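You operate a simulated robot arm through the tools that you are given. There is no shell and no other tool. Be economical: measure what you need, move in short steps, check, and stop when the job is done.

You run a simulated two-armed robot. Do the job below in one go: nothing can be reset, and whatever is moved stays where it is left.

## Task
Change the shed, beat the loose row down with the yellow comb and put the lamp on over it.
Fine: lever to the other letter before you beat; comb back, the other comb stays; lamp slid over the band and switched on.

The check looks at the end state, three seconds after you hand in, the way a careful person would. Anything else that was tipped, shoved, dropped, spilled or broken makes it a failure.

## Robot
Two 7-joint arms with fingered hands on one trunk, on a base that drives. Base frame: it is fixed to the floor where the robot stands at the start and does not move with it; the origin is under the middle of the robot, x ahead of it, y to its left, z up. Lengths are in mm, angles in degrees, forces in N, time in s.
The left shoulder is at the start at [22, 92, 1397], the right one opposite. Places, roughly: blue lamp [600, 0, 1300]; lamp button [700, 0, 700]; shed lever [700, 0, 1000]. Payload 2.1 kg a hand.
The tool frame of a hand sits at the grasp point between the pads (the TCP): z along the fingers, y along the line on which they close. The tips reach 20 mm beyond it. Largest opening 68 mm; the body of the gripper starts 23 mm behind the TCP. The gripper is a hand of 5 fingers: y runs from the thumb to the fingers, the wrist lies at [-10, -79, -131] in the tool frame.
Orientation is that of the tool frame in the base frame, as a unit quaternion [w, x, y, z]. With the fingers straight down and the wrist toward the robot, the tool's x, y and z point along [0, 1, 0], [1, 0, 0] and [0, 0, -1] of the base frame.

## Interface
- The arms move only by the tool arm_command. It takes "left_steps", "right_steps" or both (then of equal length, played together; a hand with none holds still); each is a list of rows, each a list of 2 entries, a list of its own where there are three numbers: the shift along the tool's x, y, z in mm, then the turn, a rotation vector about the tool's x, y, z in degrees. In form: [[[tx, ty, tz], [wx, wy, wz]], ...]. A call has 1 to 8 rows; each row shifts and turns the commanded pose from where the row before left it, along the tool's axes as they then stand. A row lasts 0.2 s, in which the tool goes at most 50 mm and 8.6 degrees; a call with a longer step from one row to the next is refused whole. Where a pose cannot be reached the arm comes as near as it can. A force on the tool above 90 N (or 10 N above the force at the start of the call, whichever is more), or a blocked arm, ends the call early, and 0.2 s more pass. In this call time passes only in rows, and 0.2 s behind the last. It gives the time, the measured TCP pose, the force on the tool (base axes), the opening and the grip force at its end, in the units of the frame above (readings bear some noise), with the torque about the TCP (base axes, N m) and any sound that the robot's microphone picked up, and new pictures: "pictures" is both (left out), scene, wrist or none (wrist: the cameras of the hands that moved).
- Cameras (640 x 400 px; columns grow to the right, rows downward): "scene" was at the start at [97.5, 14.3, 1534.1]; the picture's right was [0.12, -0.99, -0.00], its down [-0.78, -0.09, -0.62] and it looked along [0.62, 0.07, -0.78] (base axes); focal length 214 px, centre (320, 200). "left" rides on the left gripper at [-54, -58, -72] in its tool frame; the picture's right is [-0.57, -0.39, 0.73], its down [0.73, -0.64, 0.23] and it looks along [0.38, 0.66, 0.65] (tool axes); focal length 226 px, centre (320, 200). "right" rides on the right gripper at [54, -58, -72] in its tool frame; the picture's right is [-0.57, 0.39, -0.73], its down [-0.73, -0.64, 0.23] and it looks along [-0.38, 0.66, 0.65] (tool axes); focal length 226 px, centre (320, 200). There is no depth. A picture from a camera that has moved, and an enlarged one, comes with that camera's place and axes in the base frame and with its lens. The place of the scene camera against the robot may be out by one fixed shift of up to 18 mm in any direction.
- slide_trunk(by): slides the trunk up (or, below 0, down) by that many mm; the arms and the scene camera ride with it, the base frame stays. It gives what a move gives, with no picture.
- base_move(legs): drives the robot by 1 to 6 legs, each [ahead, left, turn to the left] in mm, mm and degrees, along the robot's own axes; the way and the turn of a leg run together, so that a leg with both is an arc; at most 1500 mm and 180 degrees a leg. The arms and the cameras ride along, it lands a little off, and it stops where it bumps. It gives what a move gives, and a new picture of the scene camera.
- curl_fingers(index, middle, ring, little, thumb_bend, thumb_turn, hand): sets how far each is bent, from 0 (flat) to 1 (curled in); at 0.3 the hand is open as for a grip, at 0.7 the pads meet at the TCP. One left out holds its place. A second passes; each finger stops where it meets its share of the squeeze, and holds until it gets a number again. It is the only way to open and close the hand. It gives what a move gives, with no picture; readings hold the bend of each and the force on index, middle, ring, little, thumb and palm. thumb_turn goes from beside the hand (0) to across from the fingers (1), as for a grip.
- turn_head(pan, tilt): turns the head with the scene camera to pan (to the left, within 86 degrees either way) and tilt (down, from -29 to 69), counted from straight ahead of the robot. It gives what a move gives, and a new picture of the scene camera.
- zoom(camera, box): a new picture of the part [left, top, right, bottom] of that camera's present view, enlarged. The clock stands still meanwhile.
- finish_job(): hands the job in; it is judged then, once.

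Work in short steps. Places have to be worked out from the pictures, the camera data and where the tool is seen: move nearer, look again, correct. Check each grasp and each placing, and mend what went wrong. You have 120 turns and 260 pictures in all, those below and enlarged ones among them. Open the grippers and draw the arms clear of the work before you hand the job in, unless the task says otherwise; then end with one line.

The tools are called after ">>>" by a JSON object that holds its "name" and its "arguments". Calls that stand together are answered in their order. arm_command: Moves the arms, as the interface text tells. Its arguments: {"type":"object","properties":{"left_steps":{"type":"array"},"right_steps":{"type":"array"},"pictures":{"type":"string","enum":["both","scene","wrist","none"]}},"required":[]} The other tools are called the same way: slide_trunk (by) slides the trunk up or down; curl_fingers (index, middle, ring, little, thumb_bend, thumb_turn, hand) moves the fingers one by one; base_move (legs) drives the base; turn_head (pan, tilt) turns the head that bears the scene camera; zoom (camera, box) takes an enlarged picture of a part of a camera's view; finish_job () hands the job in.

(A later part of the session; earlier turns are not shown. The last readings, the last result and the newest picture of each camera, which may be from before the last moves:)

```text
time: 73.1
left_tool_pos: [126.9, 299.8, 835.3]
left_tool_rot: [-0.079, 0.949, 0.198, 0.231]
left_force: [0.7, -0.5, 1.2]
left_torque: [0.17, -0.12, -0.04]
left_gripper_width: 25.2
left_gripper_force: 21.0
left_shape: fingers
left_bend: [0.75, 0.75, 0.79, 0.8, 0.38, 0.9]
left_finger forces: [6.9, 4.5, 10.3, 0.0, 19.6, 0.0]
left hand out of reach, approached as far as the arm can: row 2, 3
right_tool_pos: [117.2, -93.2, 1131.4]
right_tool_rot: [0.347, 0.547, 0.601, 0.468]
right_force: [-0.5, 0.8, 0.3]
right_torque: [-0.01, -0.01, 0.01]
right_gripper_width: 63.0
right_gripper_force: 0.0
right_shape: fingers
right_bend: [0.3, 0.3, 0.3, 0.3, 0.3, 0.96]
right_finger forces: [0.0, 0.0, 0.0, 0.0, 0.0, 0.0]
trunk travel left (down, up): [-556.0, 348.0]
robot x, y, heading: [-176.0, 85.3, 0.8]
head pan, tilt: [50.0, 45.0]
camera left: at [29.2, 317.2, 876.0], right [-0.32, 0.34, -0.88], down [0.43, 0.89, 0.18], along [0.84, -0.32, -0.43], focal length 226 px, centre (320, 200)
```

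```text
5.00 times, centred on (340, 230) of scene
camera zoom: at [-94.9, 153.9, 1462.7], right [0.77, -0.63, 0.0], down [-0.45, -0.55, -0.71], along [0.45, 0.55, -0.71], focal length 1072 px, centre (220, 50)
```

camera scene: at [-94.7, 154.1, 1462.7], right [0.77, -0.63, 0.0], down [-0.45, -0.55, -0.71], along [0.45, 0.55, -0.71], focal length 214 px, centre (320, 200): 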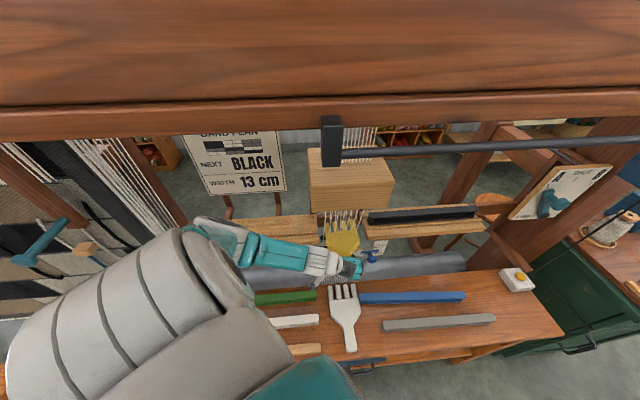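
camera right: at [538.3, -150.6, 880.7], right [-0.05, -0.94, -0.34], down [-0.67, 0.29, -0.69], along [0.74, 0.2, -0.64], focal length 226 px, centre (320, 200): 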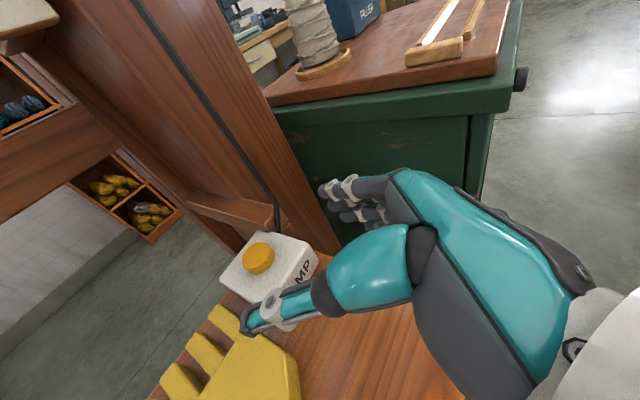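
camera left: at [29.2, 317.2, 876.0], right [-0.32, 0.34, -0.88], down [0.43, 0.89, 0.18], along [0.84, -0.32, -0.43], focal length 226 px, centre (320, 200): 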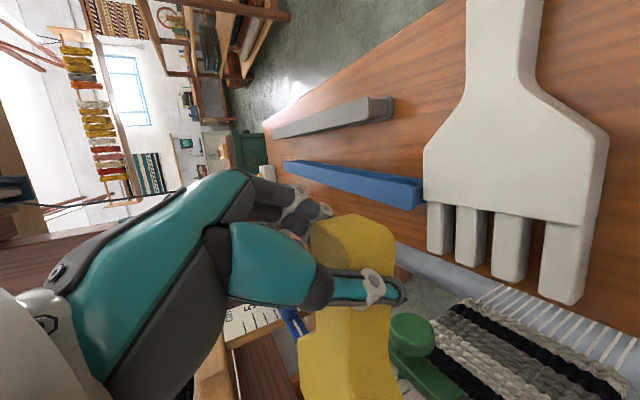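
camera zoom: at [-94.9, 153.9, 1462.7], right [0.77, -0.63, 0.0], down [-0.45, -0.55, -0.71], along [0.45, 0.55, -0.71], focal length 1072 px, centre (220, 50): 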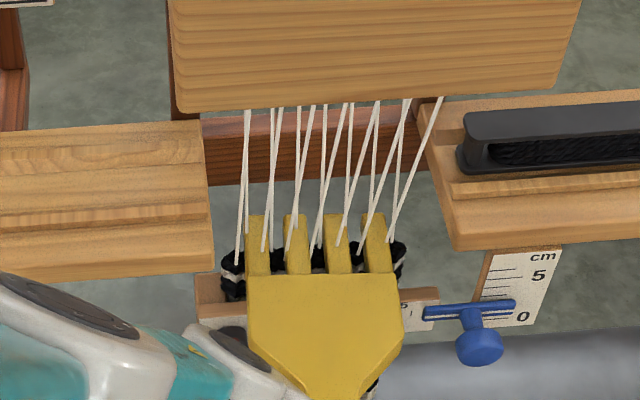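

Contact force has reversed (about 3 N on the row). I zoom on the row/fell to see whether any gap remains.

>>> {"name": "zoom", "arguments": {"camera": "scene", "box": [316, 225, 372, 260]}}

>>> {"name": "zoom", "arguments": {"camera": "left", "box": [260, 250, 500, 400]}}

```text
11.43 times, centred on (344, 242) of scene
camera zoom: at [-94.9, 153.9, 1462.7], right [0.77, -0.63, 0.0], down [-0.45, -0.55, -0.71], along [0.45, 0.55, -0.71], focal length 2451 px, centre (46, -286)
```

zoom: 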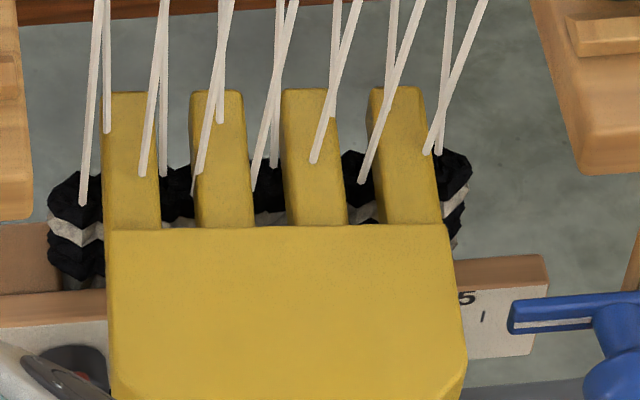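

```text
2.67 times, centred on (380, 325) of left
camera zoom: at [29.2, 317.2, 876.0], right [-0.32, 0.34, -0.88], down [0.43, 0.89, 0.18], along [0.84, -0.32, -0.43], focal length 603 px, centre (160, -133)
```

zoom: 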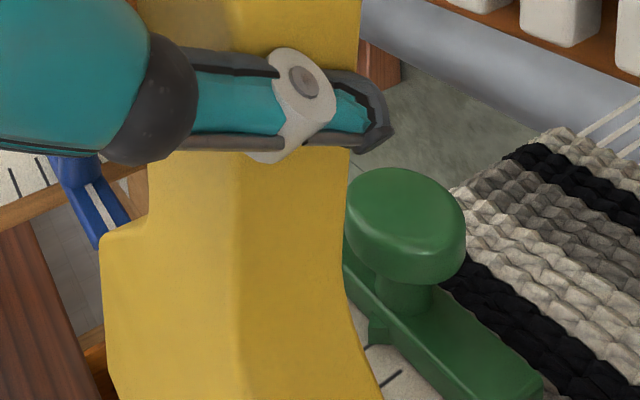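

The black row now lies directly on the white fell row with no gap – beaten down. I lift slightly and withdraw the comb straight back.

>>> {"name": "arm_command", "arguments": {"left_steps": [[[5.6, -0.7, -10.6], [0, 0, 0]], [[4, -0.5, -8], [0, 0, 0]], [[-29, 21.7, -16.9], [0, 0, 0]], [[-29, 21.7, -16.9], [0, 0, 0]]], "pictures": "both"}}

>>> {"name": "zoom", "arguments": {"camera": "scene", "box": [280, 190, 400, 280]}}

```text
time: 74.1
left_tool_pos: [83.1, 232.6, 857.5]
left_tool_rot: [-0.08, 0.949, 0.199, 0.232]
left_force: [-0.1, -0.6, -1.8]
left_torque: [-0.15, 0.06, 0.0]
left_gripper_width: 24.2
left_gripper_force: 14.9
left_shape: fingers
left_bend: [0.75, 0.74, 0.8, 0.8, 0.43, 0.91]
left_finger forces: [8.7, 5.9, 0.0, 0.0, 14.4, 0.1]
right_tool_pos: [117.0, -94.4, 1132.5]
right_tool_rot: [0.347, 0.546, 0.602, 0.468]
right_force: [0.2, 0.5, -0.5]
right_torque: [0.02, 0.0, -0.01]
right_gripper_width: 63.1
right_gripper_force: 0.1
right_shape: fingers
right_bend: [0.3, 0.3, 0.3, 0.3, 0.3, 0.96]
right_finger forces: [0.0, 0.0, 0.1, 0.0, 0.1, 0.1]
trunk travel left (down, up): [-556.0, 348.0]
robot x, y, heading: [-176.3, 86.6, 0.7]
head pan, tilt: [50.0, 45.0]
camera scene: at [-95.1, 153.7, 1462.7], right [0.77, -0.63, 0.0], down [-0.45, -0.55, -0.71], along [0.45, 0.55, -0.71], focal length 214 px, centre (320, 200)
camera left: at [-15.5, 248.7, 898.8], right [-0.32, 0.34, -0.88], down [0.43, 0.89, 0.18], along [0.84, -0.32, -0.43], focal length 226 px, centre (320, 200)
```

scene: 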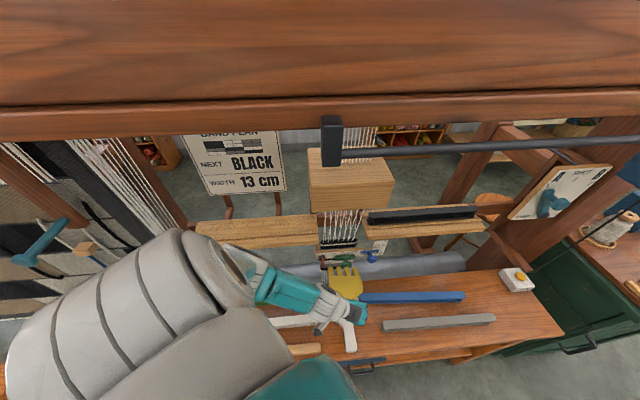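
left: 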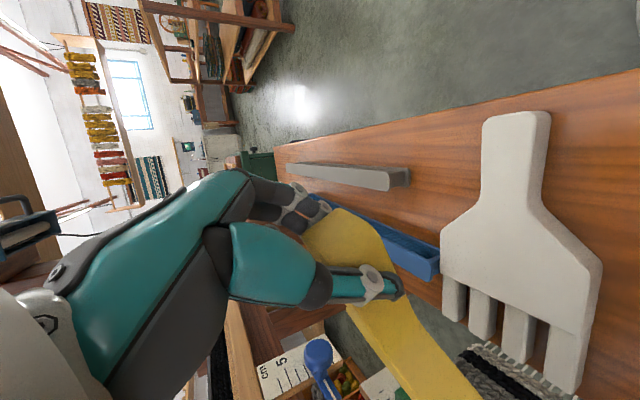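

```text
4.44 times, centred on (340, 235) of scene
camera zoom: at [-95.1, 153.7, 1462.7], right [0.77, -0.63, 0.0], down [-0.45, -0.55, -0.71], along [0.45, 0.55, -0.71], focal length 953 px, centre (231, 44)
```

zoom: 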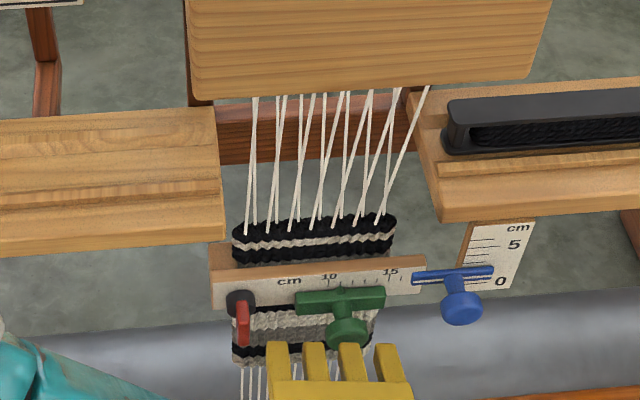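

Row stays down, sliders unmoved. Comb droops again but is held. I raise 40 mm, back off, and drive right to the comb's place.

>>> {"name": "slide_trunk", "arguments": {"by": 40}}

>>> {"name": "base_move", "arguments": {"legs": [[-77, -117, -0.5], [424, -270, 0]]}}

>>> {"name": "turn_head", "arguments": {"pan": 45, "tilt": 55}}

>>> {"name": "zoom", "arguments": {"camera": "scene", "box": [240, 180, 440, 330]}}

```text
time: 74.9
left_tool_pos: [84.0, 232.8, 898.0]
left_tool_rot: [-0.079, 0.949, 0.199, 0.233]
left_force: [0.4, 0.3, -0.8]
left_torque: [-0.14, 0.08, 0.04]
left_gripper_width: 24.3
left_gripper_force: 14.3
left_shape: fingers
left_bend: [0.75, 0.74, 0.8, 0.8, 0.42, 0.91]
left_finger forces: [8.7, 5.8, 0.1, 0.1, 14.4, 0.0]
right_tool_pos: [116.9, -93.6, 1171.0]
right_tool_rot: [0.346, 0.547, 0.602, 0.468]
right_force: [-0.1, -0.1, -0.5]
right_torque: [0.02, 0.03, -0.02]
right_gripper_width: 62.8
right_gripper_force: 0.2
right_shape: fingers
right_bend: [0.3, 0.3, 0.3, 0.3, 0.3, 0.96]
right_finger forces: [0.0, 0.1, 0.0, 0.1, 0.0, 0.0]
trunk travel left (down, up): [-596.0, 308.0]
robot x, y, heading: [-173.0, 84.5, 0.8]
head pan, tilt: [50.0, 45.0]
```

```text
time: 78.8
left_tool_pos: [432.2, -154.0, 898.3]
left_tool_rot: [-0.079, 0.949, 0.197, 0.232]
left_force: [-0.4, -0.4, -1.5]
left_torque: [-0.14, 0.08, 0.01]
left_gripper_width: 24.2
left_gripper_force: 14.7
left_shape: fingers
left_bend: [0.75, 0.74, 0.8, 0.8, 0.41, 0.91]
left_finger forces: [8.6, 5.8, 0.1, 0.1, 14.4, 0.0]
right_tool_pos: [463.8, -480.2, 1171.6]
right_tool_rot: [0.347, 0.549, 0.601, 0.467]
right_force: [-0.7, -0.3, -0.9]
right_torque: [-0.01, 0.0, 0.01]
right_gripper_width: 63.0
right_gripper_force: 0.1
right_shape: fingers
right_bend: [0.3, 0.3, 0.3, 0.3, 0.3, 0.96]
right_finger forces: [0.0, 0.0, 0.0, 0.0, 0.0, 0.1]
trunk travel left (down, up): [-596.0, 308.0]
robot x, y, heading: [174.9, -300.3, 0.2]
head pan, tilt: [50.0, 45.0]
camera scene: at [251.1, -231.7, 1502.8], right [0.77, -0.64, 0.0], down [-0.45, -0.54, -0.71], along [0.45, 0.54, -0.71], focal length 214 px, centre (320, 200)
```

scene: 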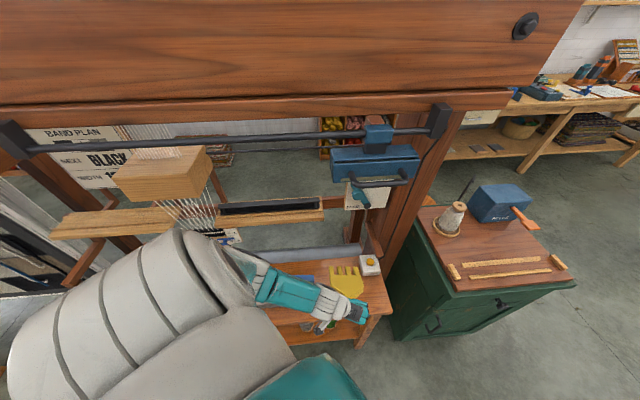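

```text
time: 79.5
left_tool_pos: [431.9, -153.4, 898.9]
left_tool_rot: [-0.08, 0.949, 0.196, 0.232]
left_force: [0.9, 0.0, -1.7]
left_torque: [-0.14, 0.08, 0.0]
left_gripper_width: 24.6
left_gripper_force: 13.8
left_shape: fingers
left_bend: [0.75, 0.74, 0.8, 0.8, 0.41, 0.91]
left_finger forces: [8.6, 5.7, 0.0, 0.0, 14.5, 0.1]
right_tool_pos: [463.5, -480.3, 1171.2]
right_tool_rot: [0.346, 0.548, 0.601, 0.467]
right_force: [-0.7, 1.1, 1.3]
right_torque: [0.01, 0.01, 0.0]
right_gripper_width: 63.0
right_gripper_force: 0.0
right_shape: fingers
right_bend: [0.3, 0.3, 0.3, 0.3, 0.3, 0.96]
right_finger forces: [0.1, 0.0, 0.1, 0.0, 0.0, 0.0]
trunk travel left (down, up): [-596.0, 308.0]
robot x, y, heading: [175.9, -298.1, 0.5]
head pan, tilt: [45.0, 55.0]
camera scene: at [249.6, -242.8, 1489.4], right [0.71, -0.7, 0.0], down [-0.57, -0.58, -0.57], along [0.4, 0.41, -0.82], focal length 214 px, centre (320, 200)
```

scene: 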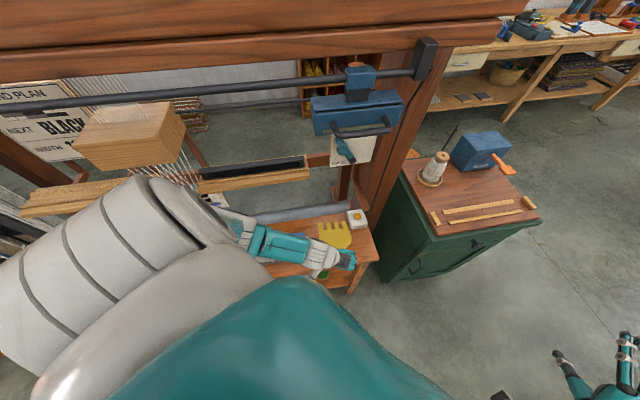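

```text
2.67 times, centred on (340, 255) of scene
camera zoom: at [249.6, -242.8, 1489.4], right [0.71, -0.7, 0.0], down [-0.57, -0.58, -0.57], along [0.4, 0.41, -0.82], focal length 572 px, centre (267, 53)
```

zoom: 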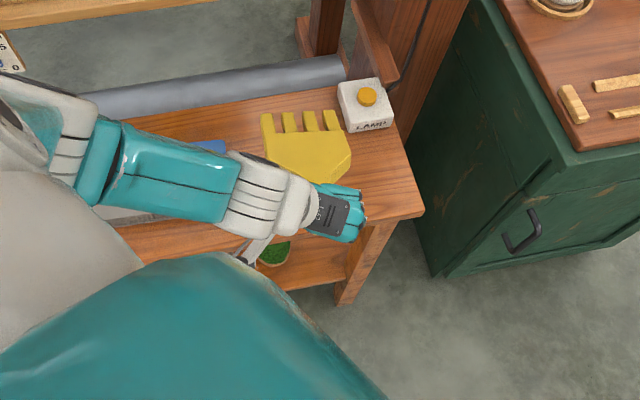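

The comb droops ~24° and is yawed ~9° right. I correct yaw and pitch in place so it is level, then check.

>>> {"name": "arm_command", "arguments": {"left_steps": [[[0, 0, 0], [4.0, -0.5, -7.5]], [[0, 0, 0], [3.1, 7.3, 1.1]], [[0, 0, 0], [3.1, 7.3, 1.1]], [[0, 0, 0], [3.1, 7.3, 1.1]]], "pictures": "both"}}

>>> {"name": "zoom", "arguments": {"camera": "scene", "box": [270, 190, 430, 290]}}

```text
time: 80.5
left_tool_pos: [431.9, -155.3, 897.7]
left_tool_rot: [-0.227, 0.869, 0.234, 0.373]
left_force: [-0.4, -0.1, -1.3]
left_torque: [-0.18, 0.08, -0.02]
left_gripper_width: 23.8
left_gripper_force: 14.3
left_shape: fingers
left_bend: [0.75, 0.74, 0.8, 0.8, 0.41, 0.91]
left_finger forces: [8.6, 5.7, 0.0, 0.1, 14.1, 0.0]
right_tool_pos: [462.2, -480.5, 1171.3]
right_tool_rot: [0.348, 0.549, 0.6, 0.467]
right_force: [0.0, 0.2, -0.3]
right_torque: [-0.01, 0.03, 0.04]
right_gripper_width: 62.8
right_gripper_force: 0.1
right_shape: fingers
right_bend: [0.3, 0.3, 0.3, 0.3, 0.3, 0.96]
right_finger forces: [0.0, 0.0, 0.0, 0.0, 0.1, 0.0]
trunk travel left (down, up): [-596.0, 308.0]
robot x, y, heading: [173.7, -297.9, 0.4]
head pan, tilt: [45.0, 55.0]
camera scene: at [249.4, -243.3, 1489.4], right [0.71, -0.7, 0.0], down [-0.58, -0.58, -0.57], along [0.4, 0.41, -0.82], focal length 214 px, centre (320, 200)
camera left: at [325.0, -163.0, 912.9], right [-0.18, 0.58, -0.79], down [0.2, 0.81, 0.55], along [0.96, -0.07, -0.26], focal length 226 px, centre (320, 200)
```

scene: 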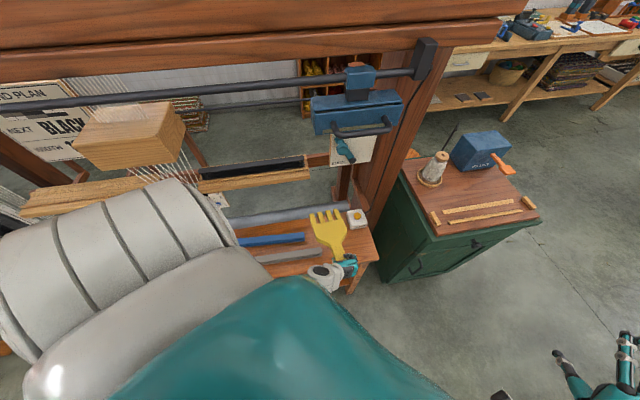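
left: 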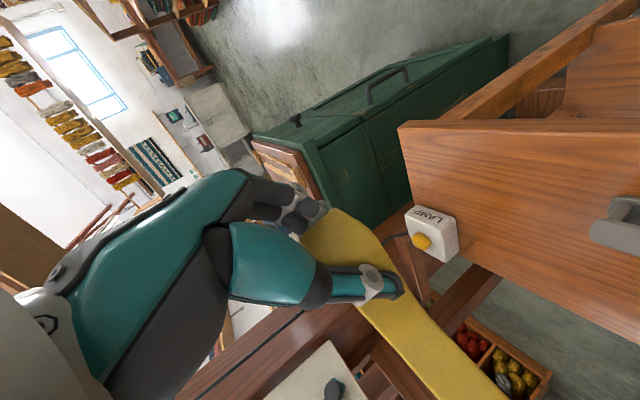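

```text
4.00 times, centred on (350, 240) of scene
camera zoom: at [249.4, -243.3, 1489.4], right [0.71, -0.7, 0.0], down [-0.58, -0.58, -0.57], along [0.4, 0.41, -0.82], focal length 858 px, centre (200, 40)
```

zoom: 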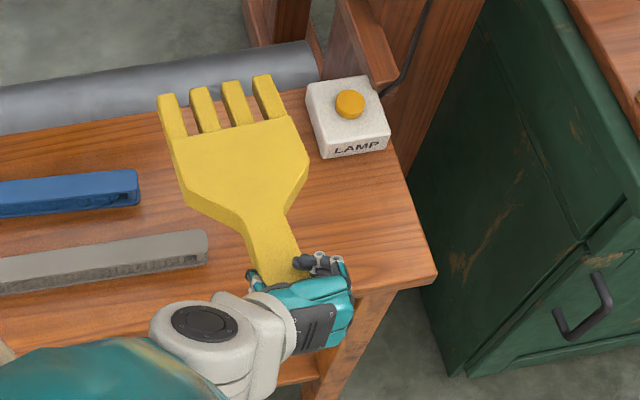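

The apparent tine width suggests the comb is also rolled in the grip. I zoom closely to judge the roll.

>>> {"name": "zoom", "arguments": {"camera": "scene", "box": [300, 200, 364, 270]}}

>>> {"name": "zoom", "arguments": {"camera": "left", "box": [280, 190, 520, 400]}}

```text
5.71 times, centred on (332, 235) of scene
camera zoom: at [249.4, -243.3, 1489.4], right [0.71, -0.7, 0.0], down [-0.58, -0.58, -0.57], along [0.4, 0.41, -0.82], focal length 1226 px, centre (251, 0)
```

zoom: 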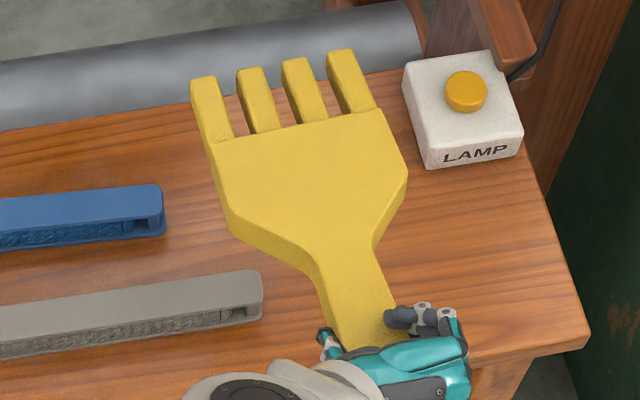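

```text
1.90 times, centred on (400, 295) of left
camera zoom: at [325.0, -163.0, 912.9], right [-0.18, 0.58, -0.79], down [0.2, 0.81, 0.55], along [0.96, -0.07, -0.26], focal length 431 px, centre (168, 19)
```

zoom: 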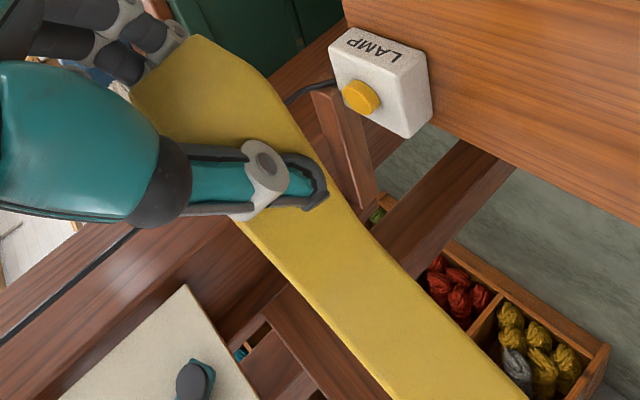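

The roll is small; the comb is about level. I shift the base so the comb is over its old spot, straighten yaw 5°, and bring the hand more upright (comb nose-down) so the fingers clear the shelf when it is set down.

>>> {"name": "base_move", "arguments": {"legs": [[73, 46, -0.4]]}}

>>> {"name": "arm_command", "arguments": {"left_steps": [[[0, 0, 0], [-3.8, 1.1, 3.1]], [[0, 0, 0], [-2.9, -6.8, -1.1]], [[0, 0, 0], [-2.9, -6.8, -1.1]], [[0, 0, 0], [-2.9, -6.8, -1.1]], [[0, 0, 0], [-2.9, -6.8, -1.1]]], "pictures": "none"}}

>>> {"name": "slide_trunk", "arguments": {"by": -95}}

>>> {"name": "zoom", "arguments": {"camera": "scene", "box": [240, 160, 440, 300]}}

>>> {"name": "zoom", "arguments": {"camera": "left", "box": [0, 0, 640, 400]}}

```text
time: 81.6
left_tool_pos: [507.2, -110.6, 897.8]
left_tool_rot: [-0.223, 0.871, 0.228, 0.374]
left_force: [1.3, -0.1, -2.8]
left_torque: [-0.13, 0.09, 0.01]
left_gripper_width: 23.5
left_gripper_force: 14.2
left_shape: fingers
left_bend: [0.75, 0.74, 0.8, 0.8, 0.4, 0.91]
left_finger forces: [8.5, 5.7, 0.0, 0.1, 14.2, 0.1]
right_tool_pos: [534.0, -436.0, 1170.6]
right_tool_rot: [0.35, 0.552, 0.597, 0.465]
right_force: [0.0, -0.3, -0.8]
right_torque: [0.01, -0.02, 0.02]
right_gripper_width: 62.9
right_gripper_force: 0.0
right_shape: fingers
right_bend: [0.3, 0.3, 0.3, 0.3, 0.3, 0.96]
right_finger forces: [0.1, 0.0, 0.0, 0.0, 0.0, 0.0]
trunk travel left (down, up): [-596.0, 308.0]
robot x, y, heading: [245.8, -254.2, -0.2]
head pan, tilt: [45.0, 55.0]
camera scene: at [323.9, -196.2, 1489.3], right [0.7, -0.71, 0.0], down [-0.58, -0.58, -0.57], along [0.41, 0.4, -0.82], focal length 214 px, centre (320, 200)
```

scene: 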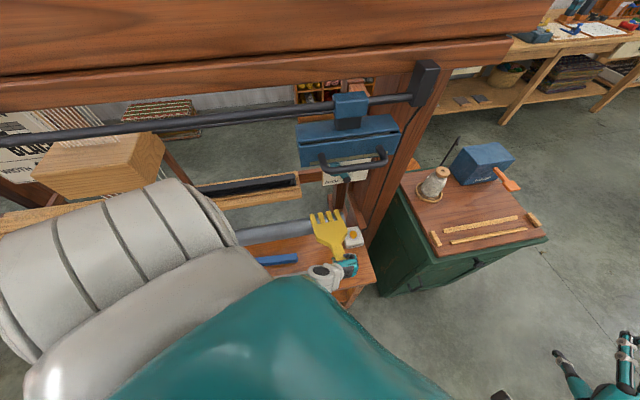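

```text
time: 82.8
left_tool_pos: [505.1, -110.7, 896.5]
left_tool_rot: [-0.052, 0.953, 0.228, 0.191]
left_force: [0.0, -0.5, -2.1]
left_torque: [-0.13, 0.01, 0.03]
left_gripper_width: 23.4
left_gripper_force: 14.1
left_shape: fingers
left_bend: [0.75, 0.74, 0.8, 0.8, 0.38, 0.91]
left_finger forces: [8.0, 5.6, 0.1, 0.1, 13.6, 0.0]
right_tool_pos: [535.1, -437.0, 1171.1]
right_tool_rot: [0.35, 0.551, 0.598, 0.465]
right_force: [0.4, -0.7, -0.1]
right_torque: [0.0, 0.0, 0.0]
right_gripper_width: 62.9
right_gripper_force: 0.0
right_shape: fingers
right_bend: [0.3, 0.3, 0.3, 0.3, 0.3, 0.96]
right_finger forces: [0.0, 0.0, 0.0, 0.0, 0.1, 0.0]
trunk travel left (down, up): [-596.0, 308.0]
robot x, y, heading: [246.3, -254.9, -0.2]
head pan, tilt: [45.0, 55.0]
```

```text
time: 84.0
left_tool_pos: [506.1, -111.5, 803.1]
left_tool_rot: [-0.053, 0.953, 0.228, 0.192]
left_force: [0.2, 0.4, -1.7]
left_torque: [-0.04, -0.02, -0.03]
left_gripper_width: 23.7
left_gripper_force: 14.8
left_shape: fingers
left_bend: [0.75, 0.74, 0.8, 0.8, 0.37, 0.92]
left_finger forces: [8.2, 6.9, 0.1, 0.0, 14.8, 0.0]
right_tool_pos: [534.3, -436.2, 1077.8]
right_tool_rot: [0.351, 0.551, 0.597, 0.465]
right_force: [0.3, -0.4, -0.4]
right_torque: [-0.05, 0.02, 0.01]
right_gripper_width: 62.8
right_gripper_force: 0.0
right_shape: fingers
right_bend: [0.3, 0.3, 0.3, 0.3, 0.3, 0.96]
right_finger forces: [0.0, 0.0, 0.0, 0.0, 0.0, 0.1]
trunk travel left (down, up): [-501.0, 403.0]
robot x, y, heading: [247.4, -256.9, -0.3]
head pan, tilt: [45.0, 55.0]
```

```text
2.86 times, centred on (340, 230) of scene
camera zoom: at [328.4, -196.8, 1394.2], right [0.7, -0.71, 0.0], down [-0.58, -0.58, -0.57], along [0.41, 0.4, -0.82], focal length 613 px, centre (263, 114)
```

zoom: 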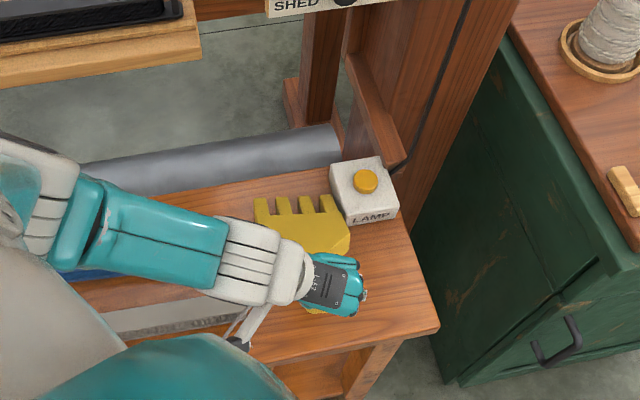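

```text
1.00 times, centred on (320, 200) of left (not enlarged: the box is as wide or as high as the picture)
camera zoom: at [410.0, -95.1, 847.6], right [-0.39, 0.25, -0.89], down [0.39, 0.92, 0.08], along [0.83, -0.31, -0.46], focal length 226 px, centre (320, 200)
```

zoom: 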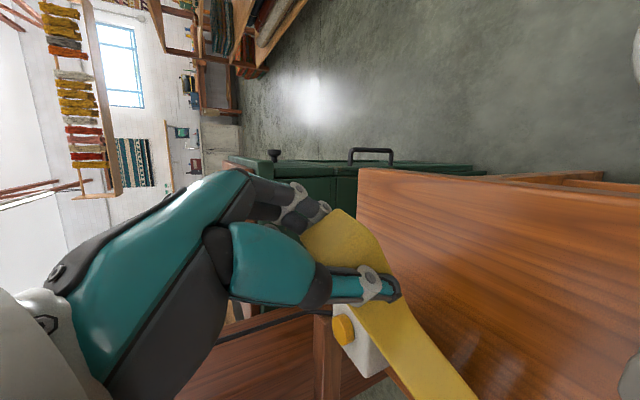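

The tips are just touching the shelf, beside the button box as before. I lower the handle, letting the comb level itself, with a slight −E correction.

>>> {"name": "arm_command", "arguments": {"left_steps": [[[-3.8, -1.3, 9.3], [0, 0, 0]], [[-3.8, -1.3, 9.3], [0, 0, 0]], [[-3.8, -1.3, 9.3], [0, 0, 0]], [[-3.8, -1.3, 9.3], [0, 0, 0]], [[-3.8, -1.3, 9.3], [0, 0, 0]]], "pictures": "wrist"}}

>>> {"name": "zoom", "arguments": {"camera": "scene", "box": [280, 200, 400, 280]}}

```text
time: 85.2
left_tool_pos: [504.6, -103.7, 752.9]
left_tool_rot: [-0.053, 0.953, 0.228, 0.191]
left_force: [-1.5, -0.2, 0.9]
left_torque: [0.05, -0.13, 0.05]
left_gripper_width: 23.4
left_gripper_force: 15.8
left_shape: fingers
left_bend: [0.75, 0.75, 0.8, 0.8, 0.37, 0.92]
left_finger forces: [7.8, 8.1, 0.0, 0.0, 16.4, 0.0]
right_tool_pos: [533.3, -435.4, 1077.3]
right_tool_rot: [0.35, 0.552, 0.597, 0.465]
right_force: [-0.3, 0.2, -0.2]
right_torque: [-0.02, 0.0, 0.0]
right_gripper_width: 63.2
right_gripper_force: 0.0
right_shape: fingers
right_bend: [0.3, 0.3, 0.3, 0.3, 0.3, 0.96]
right_finger forces: [0.0, 0.0, 0.0, 0.0, 0.0, 0.1]
trunk travel left (down, up): [-501.0, 403.0]
robot x, y, heading: [246.8, -258.5, -0.2]
head pan, tilt: [45.0, 55.0]
camera left: at [407.5, -88.1, 797.3], right [-0.39, 0.25, -0.89], down [0.39, 0.92, 0.08], along [0.83, -0.31, -0.46], focal length 226 px, centre (320, 200)
```

left: 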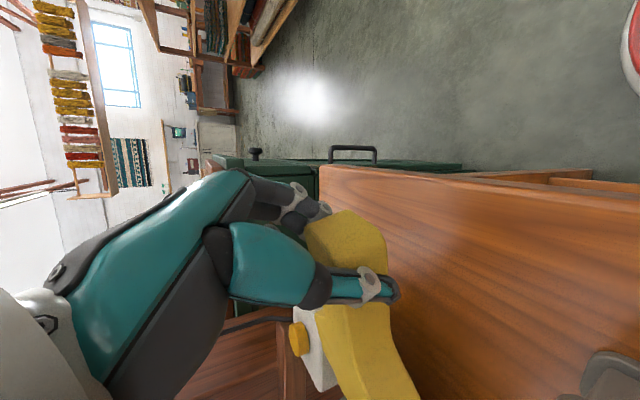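

```text
5.00 times, centred on (340, 240) of scene
camera zoom: at [328.2, -197.0, 1394.2], right [0.7, -0.71, 0.0], down [-0.58, -0.58, -0.57], along [0.41, 0.4, -0.82], focal length 1072 px, centre (220, 0)
```

zoom: 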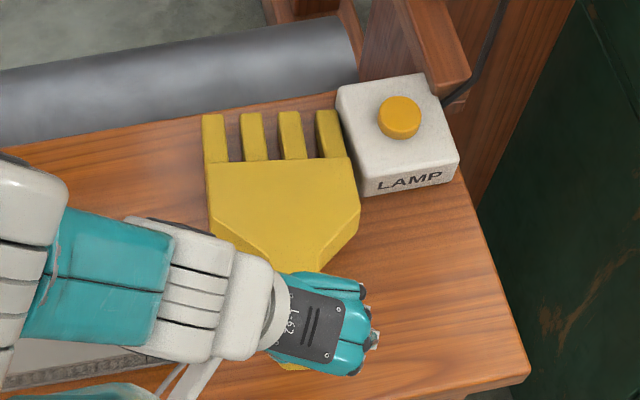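

Comb's tips are at the right depth but it is yawed ~7° right and close to the button box. I rotate 7° left, which brings it back to its old line, then lower on.

>>> {"name": "arm_command", "arguments": {"left_steps": [[[0, 0, 0], [1.4, 0, -3.2]], [[0, 0, 0], [1.4, 0, -3.2]], [[-3.9, 0.1, 9.2], [0, 0, 0]], [[-3.9, 0.1, 9.2], [0, 0, 0]]], "pictures": "wrist"}}

>>> {"name": "zoom", "arguments": {"camera": "scene", "box": [280, 200, 400, 280]}}

```text
time: 86.2
left_tool_pos: [502.0, -105.1, 742.3]
left_tool_rot: [-0.066, 0.937, 0.285, 0.189]
left_force: [0.3, -1.2, 0.2]
left_torque: [0.07, -0.14, -0.02]
left_gripper_width: 23.6
left_gripper_force: 16.4
left_shape: fingers
left_bend: [0.75, 0.75, 0.8, 0.8, 0.37, 0.95]
left_finger forces: [7.3, 8.6, 0.1, 0.0, 16.0, 0.0]
left hand out of reach, approached as far as the arm can: row 4
right_tool_pos: [533.7, -436.8, 1076.9]
right_tool_rot: [0.35, 0.553, 0.597, 0.464]
right_force: [-0.5, -0.7, -0.2]
right_torque: [-0.01, -0.01, 0.02]
right_gripper_width: 63.1
right_gripper_force: 0.1
right_shape: fingers
right_bend: [0.3, 0.3, 0.3, 0.3, 0.3, 0.96]
right_finger forces: [0.0, 0.0, 0.0, 0.1, 0.0, 0.1]
trunk travel left (down, up): [-501.0, 403.0]
robot x, y, heading: [249.0, -252.4, -0.3]
head pan, tilt: [45.0, 55.0]
camera left: at [405.2, -100.5, 787.8], right [-0.42, 0.2, -0.89], down [0.28, 0.96, 0.08], along [0.86, -0.21, -0.46], focal length 226 px, centre (320, 200)
```

left: 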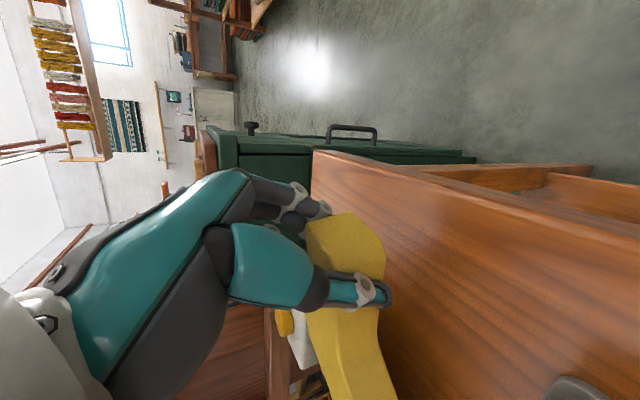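

```text
5.00 times, centred on (340, 240) of scene
camera zoom: at [328.4, -197.0, 1394.2], right [0.7, -0.71, 0.0], down [-0.58, -0.58, -0.57], along [0.41, 0.4, -0.82], focal length 1072 px, centre (220, 0)
```

zoom: 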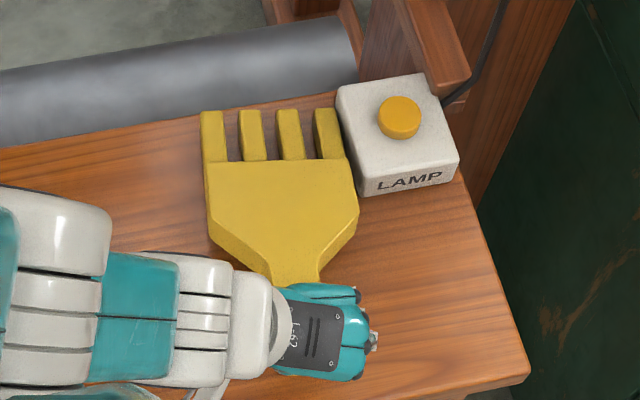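

The tips' friction kept the comb from turning. I lift it clear, turn it left in the air, and check.

>>> {"name": "slide_trunk", "arguments": {"by": 50}}

>>> {"name": "arm_command", "arguments": {"left_steps": [[[0, 0, 0], [1.8, 0, -4.2]], [[0, 0, 0], [1.8, 0, -4.2]]], "pictures": "none"}}

>>> {"name": "zoom", "arguments": {"camera": "scene", "box": [280, 190, 400, 270]}}

>>> {"name": "zoom", "arguments": {"camera": "left", "box": [0, 0, 640, 400]}}

```text
time: 87.2
left_tool_pos: [503.4, -103.3, 793.3]
left_tool_rot: [-0.066, 0.938, 0.284, 0.188]
left_force: [0.5, 0.1, -2.2]
left_torque: [-0.06, 0.0, 0.0]
left_gripper_width: 23.3
left_gripper_force: 14.8
left_shape: fingers
left_bend: [0.75, 0.75, 0.8, 0.8, 0.37, 0.93]
left_finger forces: [8.1, 6.3, 0.1, 0.0, 14.1, 0.0]
right_tool_pos: [534.0, -436.7, 1127.5]
right_tool_rot: [0.349, 0.552, 0.598, 0.465]
right_force: [0.1, -0.3, 0.7]
right_torque: [0.03, 0.01, -0.01]
right_gripper_width: 62.9
right_gripper_force: 0.1
right_shape: fingers
right_bend: [0.3, 0.3, 0.3, 0.3, 0.3, 0.96]
right_finger forces: [0.0, 0.1, 0.0, 0.0, 0.0, 0.1]
trunk travel left (down, up): [-551.0, 353.0]
robot x, y, heading: [245.0, -253.1, -0.2]
head pan, tilt: [45.0, 55.0]
```

```text
time: 87.8
left_tool_pos: [504.9, -102.8, 793.6]
left_tool_rot: [-0.081, 0.912, 0.359, 0.183]
left_force: [-0.5, -1.1, -1.2]
left_torque: [-0.11, -0.01, -0.01]
left_gripper_width: 23.5
left_gripper_force: 14.2
left_shape: fingers
left_bend: [0.75, 0.75, 0.8, 0.8, 0.37, 0.93]
left_finger forces: [7.9, 6.4, 0.0, 0.0, 14.2, 0.0]
right_tool_pos: [533.3, -437.8, 1125.7]
right_tool_rot: [0.351, 0.552, 0.597, 0.464]
right_force: [0.0, -0.1, 0.1]
right_torque: [-0.03, 0.01, -0.03]
right_gripper_width: 62.8
right_gripper_force: 0.0
right_shape: fingers
right_bend: [0.3, 0.3, 0.3, 0.3, 0.3, 0.96]
right_finger forces: [0.0, 0.0, 0.0, 0.0, 0.0, 0.0]
trunk travel left (down, up): [-551.0, 353.0]
robot x, y, heading: [248.0, -251.7, -0.6]
head pan, tilt: [45.0, 55.0]
```

```text
5.00 times, centred on (340, 230) of scene
camera zoom: at [325.1, -196.9, 1444.3], right [0.7, -0.71, 0.0], down [-0.58, -0.58, -0.57], along [0.41, 0.4, -0.82], focal length 1072 px, centre (220, 50)
```

zoom: 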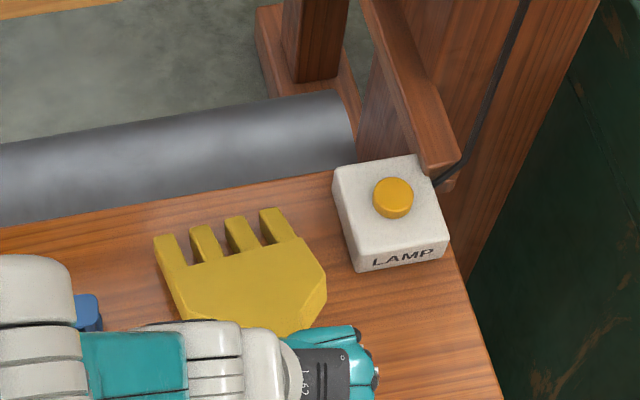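

```text
1.00 times, centred on (320, 200) of left (not enlarged: the box is as wide or as high as the picture)
camera zoom: at [407.0, -114.7, 837.8], right [-0.45, 0.13, -0.89], down [0.12, 0.99, 0.09], along [0.89, -0.07, -0.46], focal length 226 px, centre (320, 200)
```

zoom: 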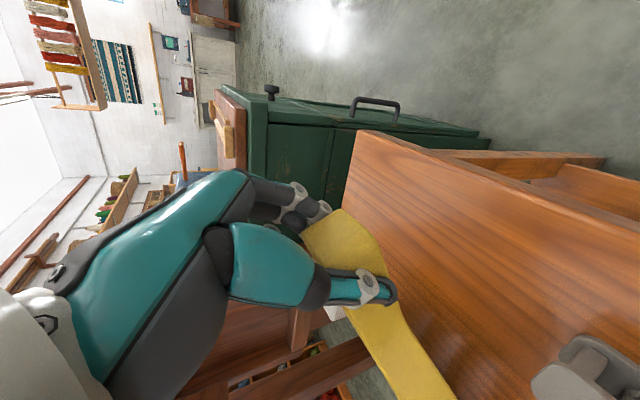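

Yaw is now right to within a few degrees. I turn back 4°, shift +8 mm, and lower with the trunk.

>>> {"name": "arm_command", "arguments": {"left_steps": [[[1.8, 7.8, 0.6], [-1.6, 0, 3.7]]], "pictures": "none"}}

>>> {"name": "slide_trunk", "arguments": {"by": -60}}

>>> {"name": "zoom", "arguments": {"camera": "scene", "box": [280, 200, 400, 280]}}

```text
time: 88.2
left_tool_pos: [509.3, -108.0, 792.9]
left_tool_rot: [-0.074, 0.924, 0.326, 0.185]
left_force: [-0.2, -0.2, -1.2]
left_torque: [-0.04, 0.01, 0.0]
left_gripper_width: 23.5
left_gripper_force: 14.1
left_shape: fingers
left_bend: [0.75, 0.75, 0.8, 0.8, 0.37, 0.92]
left_finger forces: [7.9, 6.2, 0.0, 0.1, 14.1, 0.0]
right_tool_pos: [533.6, -437.0, 1126.4]
right_tool_rot: [0.35, 0.553, 0.597, 0.464]
right_force: [-0.5, -0.6, -0.2]
right_torque: [-0.02, 0.02, 0.02]
right_gripper_width: 63.0
right_gripper_force: 0.0
right_shape: fingers
right_bend: [0.3, 0.3, 0.3, 0.3, 0.3, 0.96]
right_finger forces: [0.0, 0.1, 0.1, 0.1, 0.0, 0.1]
trunk travel left (down, up): [-551.0, 353.0]
robot x, y, heading: [249.8, -250.7, -0.4]
head pan, tilt: [45.0, 55.0]
```

```text
time: 89.2
left_tool_pos: [509.9, -106.7, 733.7]
left_tool_rot: [-0.075, 0.924, 0.326, 0.187]
left_force: [-0.7, 0.9, -1.4]
left_torque: [0.09, -0.11, 0.01]
left_gripper_width: 23.2
left_gripper_force: 15.9
left_shape: fingers
left_bend: [0.75, 0.75, 0.8, 0.8, 0.37, 0.92]
left_finger forces: [7.4, 8.1, 0.1, 0.1, 15.9, 0.0]
right_tool_pos: [534.2, -436.2, 1066.8]
right_tool_rot: [0.35, 0.552, 0.597, 0.465]
right_force: [0.1, 0.6, 1.5]
right_torque: [-0.02, 0.0, 0.01]
right_gripper_width: 63.0
right_gripper_force: 0.1
right_shape: fingers
right_bend: [0.3, 0.3, 0.3, 0.3, 0.3, 0.96]
right_finger forces: [0.0, 0.1, 0.1, 0.0, 0.1, 0.0]
trunk travel left (down, up): [-491.0, 413.0]
robot x, y, heading: [249.0, -252.7, -0.2]
head pan, tilt: [45.0, 55.0]
```

```text
5.00 times, centred on (340, 240) of scene
camera zoom: at [329.0, -196.9, 1384.1], right [0.7, -0.71, 0.0], down [-0.58, -0.58, -0.57], along [0.41, 0.4, -0.82], focal length 1072 px, centre (220, 0)
```

zoom: 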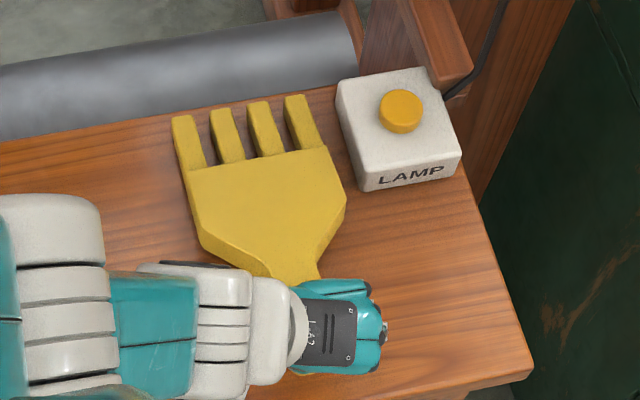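

The comb is parallel to the shelf and in its old place. I lower the last bit and release.

>>> {"name": "slide_trunk", "arguments": {"by": -20}}

>>> {"name": "zoom", "arguments": {"camera": "left", "box": [240, 140, 480, 400]}}

```text
time: 89.8
left_tool_pos: [510.4, -108.0, 713.5]
left_tool_rot: [-0.074, 0.924, 0.326, 0.186]
left_force: [-0.6, 0.2, -0.1]
left_torque: [0.1, -0.15, 0.02]
left_gripper_width: 23.2
left_gripper_force: 16.7
left_shape: fingers
left_bend: [0.75, 0.75, 0.8, 0.8, 0.37, 0.92]
left_finger forces: [7.3, 8.3, 1.9, 0.0, 16.0, 0.0]
right_tool_pos: [533.3, -437.5, 1046.9]
right_tool_rot: [0.35, 0.552, 0.597, 0.465]
right_force: [-0.4, 0.6, 1.1]
right_torque: [-0.02, 0.03, -0.01]
right_gripper_width: 62.9
right_gripper_force: 0.1
right_shape: fingers
right_bend: [0.3, 0.3, 0.3, 0.3, 0.3, 0.96]
right_finger forces: [0.0, 0.0, 0.0, 0.1, 0.0, 0.0]
trunk travel left (down, up): [-471.0, 433.0]
robot x, y, heading: [245.8, -253.6, -0.1]
head pan, tilt: [45.0, 55.0]
```

```text
1.54 times, centred on (360, 270) of left
camera zoom: at [412.8, -112.4, 758.1], right [-0.44, 0.16, -0.89], down [0.19, 0.98, 0.09], along [0.88, -0.13, -0.46], focal length 348 px, centre (258, 92)
```

zoom: 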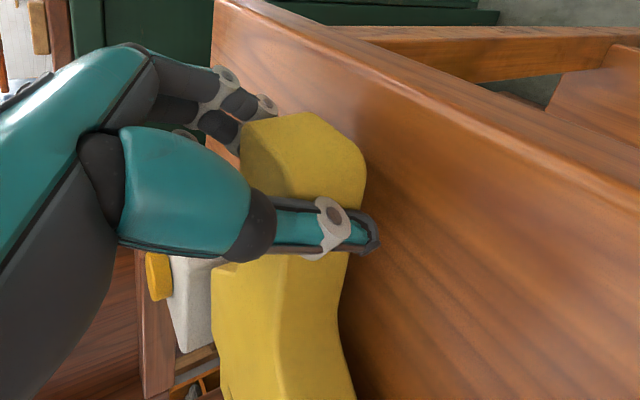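

Nearly down; 6 mm more, then open the hand gradually.

>>> {"name": "slide_trunk", "arguments": {"by": -6}}

>>> {"name": "curl_fingers", "arguments": {"hand": "left", "index": 0.5, "middle": 0.5, "ring": 0.5, "little": 0.5, "thumb_bend": 0.3}}

>>> {"name": "curl_fingers", "arguments": {"hand": "left", "index": 0.2, "middle": 0.2, "ring": 0.2, "little": 0.2, "thumb_bend": 0.15}}

>>> {"name": "zoom", "arguments": {"camera": "left", "box": [0, 0, 640, 400]}}

>>> {"name": "zoom", "arguments": {"camera": "scene", "box": [280, 200, 400, 280]}}

```text
time: 90.4
left_tool_pos: [510.5, -107.3, 707.9]
left_tool_rot: [-0.074, 0.924, 0.326, 0.186]
left_force: [-0.6, -0.8, 0.7]
left_torque: [0.11, -0.15, 0.0]
left_gripper_width: 23.0
left_gripper_force: 16.9
left_shape: fingers
left_bend: [0.75, 0.75, 0.8, 0.8, 0.37, 0.92]
left_finger forces: [7.1, 7.9, 2.7, 0.0, 16.2, 0.1]
right_tool_pos: [534.0, -436.4, 1040.4]
right_tool_rot: [0.35, 0.552, 0.597, 0.465]
right_force: [-0.6, 0.6, -0.4]
right_torque: [-0.05, -0.05, -0.02]
right_gripper_width: 62.8
right_gripper_force: 0.0
right_shape: fingers
right_bend: [0.3, 0.3, 0.3, 0.3, 0.3, 0.96]
right_finger forces: [0.0, 0.0, 0.0, 0.0, 0.1, 0.0]
trunk travel left (down, up): [-465.0, 439.0]
robot x, y, heading: [247.2, -253.3, -0.3]
head pan, tilt: [45.0, 55.0]
```

```text
time: 91.4
left_tool_pos: [511.6, -107.9, 707.7]
left_tool_rot: [-0.074, 0.924, 0.327, 0.186]
left_force: [-0.7, 2.5, 9.7]
left_torque: [0.12, -0.13, 0.03]
left_gripper_width: 45.1
left_gripper_force: 4.3
left_shape: fingers
left_bend: [0.5, 0.5, 0.78, 0.5, 0.3, 0.98]
left_finger forces: [0.0, 0.0, 9.5, 0.0, 0.1, 0.0]
right_tool_pos: [534.6, -437.6, 1040.7]
right_tool_rot: [0.35, 0.552, 0.597, 0.465]
right_force: [0.2, 0.7, 0.4]
right_torque: [0.01, 0.01, 0.03]
right_gripper_width: 63.0
right_gripper_force: 0.0
right_shape: fingers
right_bend: [0.3, 0.3, 0.3, 0.3, 0.3, 0.96]
right_finger forces: [0.0, 0.0, 0.0, 0.0, 0.1, 0.1]
trunk travel left (down, up): [-465.0, 439.0]
robot x, y, heading: [248.0, -256.0, -0.5]
head pan, tilt: [45.0, 55.0]
```

```text
time: 92.4
left_tool_pos: [510.6, -107.6, 707.9]
left_tool_rot: [-0.073, 0.924, 0.326, 0.185]
left_force: [0.6, 0.2, 0.2]
left_torque: [0.01, 0.02, -0.02]
left_gripper_width: 79.7
left_gripper_force: 0.1
left_shape: fingers
left_bend: [0.2, 0.2, 0.2, 0.2, 0.15, 0.98]
left_finger forces: [0.0, 0.0, 0.0, 0.1, 0.0, 0.0]
right_tool_pos: [533.7, -437.2, 1040.7]
right_tool_rot: [0.35, 0.552, 0.597, 0.465]
right_force: [0.1, 0.4, 0.1]
right_torque: [0.0, -0.03, 0.02]
right_gripper_width: 62.9
right_gripper_force: 0.1
right_shape: fingers
right_bend: [0.3, 0.3, 0.3, 0.3, 0.3, 0.96]
right_finger forces: [0.0, 0.0, 0.0, 0.1, 0.0, 0.1]
trunk travel left (down, up): [-465.0, 439.0]
robot x, y, heading: [246.4, -254.6, -0.3]
head pan, tilt: [45.0, 55.0]
```

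```text
1.00 times, centred on (320, 200) of left (not enlarged: the box is as wide or as high as the picture)
camera zoom: at [412.8, -112.4, 752.0], right [-0.44, 0.16, -0.89], down [0.19, 0.98, 0.09], along [0.88, -0.13, -0.46], focal length 226 px, centre (320, 200)
```

zoom: 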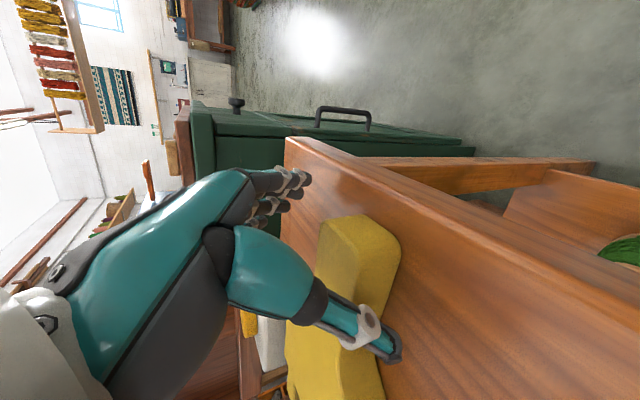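

```text
5.00 times, centred on (340, 240) of scene
camera zoom: at [331.3, -196.9, 1358.0], right [0.7, -0.71, 0.0], down [-0.58, -0.58, -0.57], along [0.41, 0.4, -0.82], focal length 1072 px, centre (220, 0)
```

zoom: 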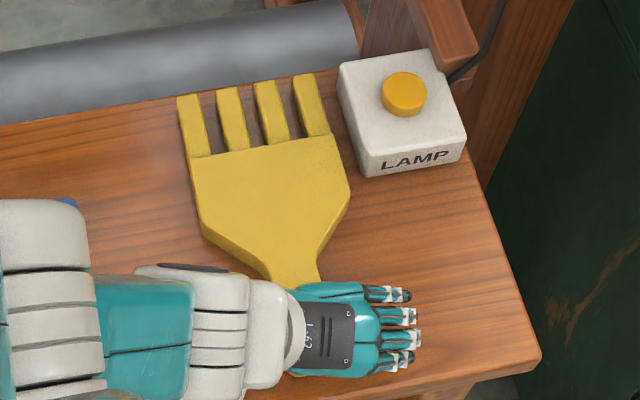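

Comb lies flat and released. I raise the hand straight up with the trunk and verify.

>>> {"name": "slide_trunk", "arguments": {"by": 120}}

>>> {"name": "base_move", "arguments": {"legs": [[-97, -151, 0]]}}

>>> {"name": "zoom", "arguments": {"camera": "scene", "box": [240, 130, 400, 250]}}

```text
time: 93.9
left_tool_pos: [510.5, -107.7, 826.0]
left_tool_rot: [-0.073, 0.924, 0.326, 0.186]
left_force: [-0.6, 0.4, -0.5]
left_torque: [0.03, -0.01, -0.01]
left_gripper_width: 79.6
left_gripper_force: 0.0
left_shape: fingers
left_bend: [0.2, 0.2, 0.2, 0.2, 0.15, 0.98]
left_finger forces: [0.1, 0.0, 0.1, 0.0, 0.1, 0.0]
right_tool_pos: [534.0, -436.5, 1160.5]
right_tool_rot: [0.351, 0.553, 0.596, 0.464]
right_force: [0.3, -0.6, 0.8]
right_torque: [0.0, -0.01, -0.02]
right_gripper_width: 62.7
right_gripper_force: 0.0
right_shape: fingers
right_bend: [0.3, 0.3, 0.3, 0.3, 0.3, 0.96]
right_finger forces: [0.1, 0.0, 0.0, 0.0, 0.0, 0.1]
trunk travel left (down, up): [-585.0, 319.0]
robot x, y, heading: [250.2, -252.2, -0.4]
head pan, tilt: [45.0, 55.0]
```

```text
time: 95.4
left_tool_pos: [409.6, -260.5, 826.6]
left_tool_rot: [-0.075, 0.924, 0.326, 0.186]
left_force: [0.0, -0.2, 0.5]
left_torque: [0.0, -0.03, 0.02]
left_gripper_width: 79.4
left_gripper_force: 0.1
left_shape: fingers
left_bend: [0.2, 0.2, 0.2, 0.2, 0.15, 0.98]
left_finger forces: [0.0, 0.1, 0.1, 0.1, 0.0, 0.0]
right_tool_pos: [433.8, -589.3, 1161.1]
right_tool_rot: [0.35, 0.552, 0.597, 0.465]
right_force: [-0.2, 0.6, 0.2]
right_torque: [-0.01, -0.01, 0.01]
right_gripper_width: 63.0
right_gripper_force: 0.1
right_shape: fingers
right_bend: [0.3, 0.3, 0.3, 0.3, 0.3, 0.96]
right_finger forces: [0.0, 0.0, 0.0, 0.0, 0.0, 0.1]
trunk travel left (down, up): [-585.0, 319.0]
robot x, y, heading: [145.2, -405.8, -0.3]
head pan, tilt: [45.0, 55.0]
camera scene: at [222.8, -349.3, 1478.4], right [0.7, -0.71, 0.0], down [-0.58, -0.58, -0.57], along [0.41, 0.4, -0.82], focal length 214 px, centre (320, 200)
```

scene: 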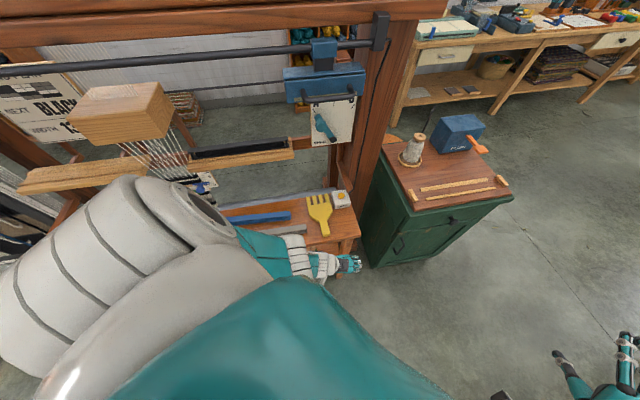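

```text
3.33 times, centred on (320, 190) of scene
camera zoom: at [222.8, -349.3, 1478.4], right [0.7, -0.71, 0.0], down [-0.58, -0.58, -0.57], along [0.41, 0.4, -0.82], focal length 715 px, centre (320, 233)
```

zoom: 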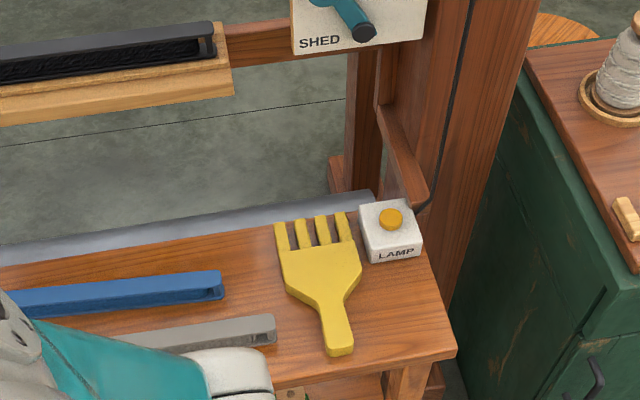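

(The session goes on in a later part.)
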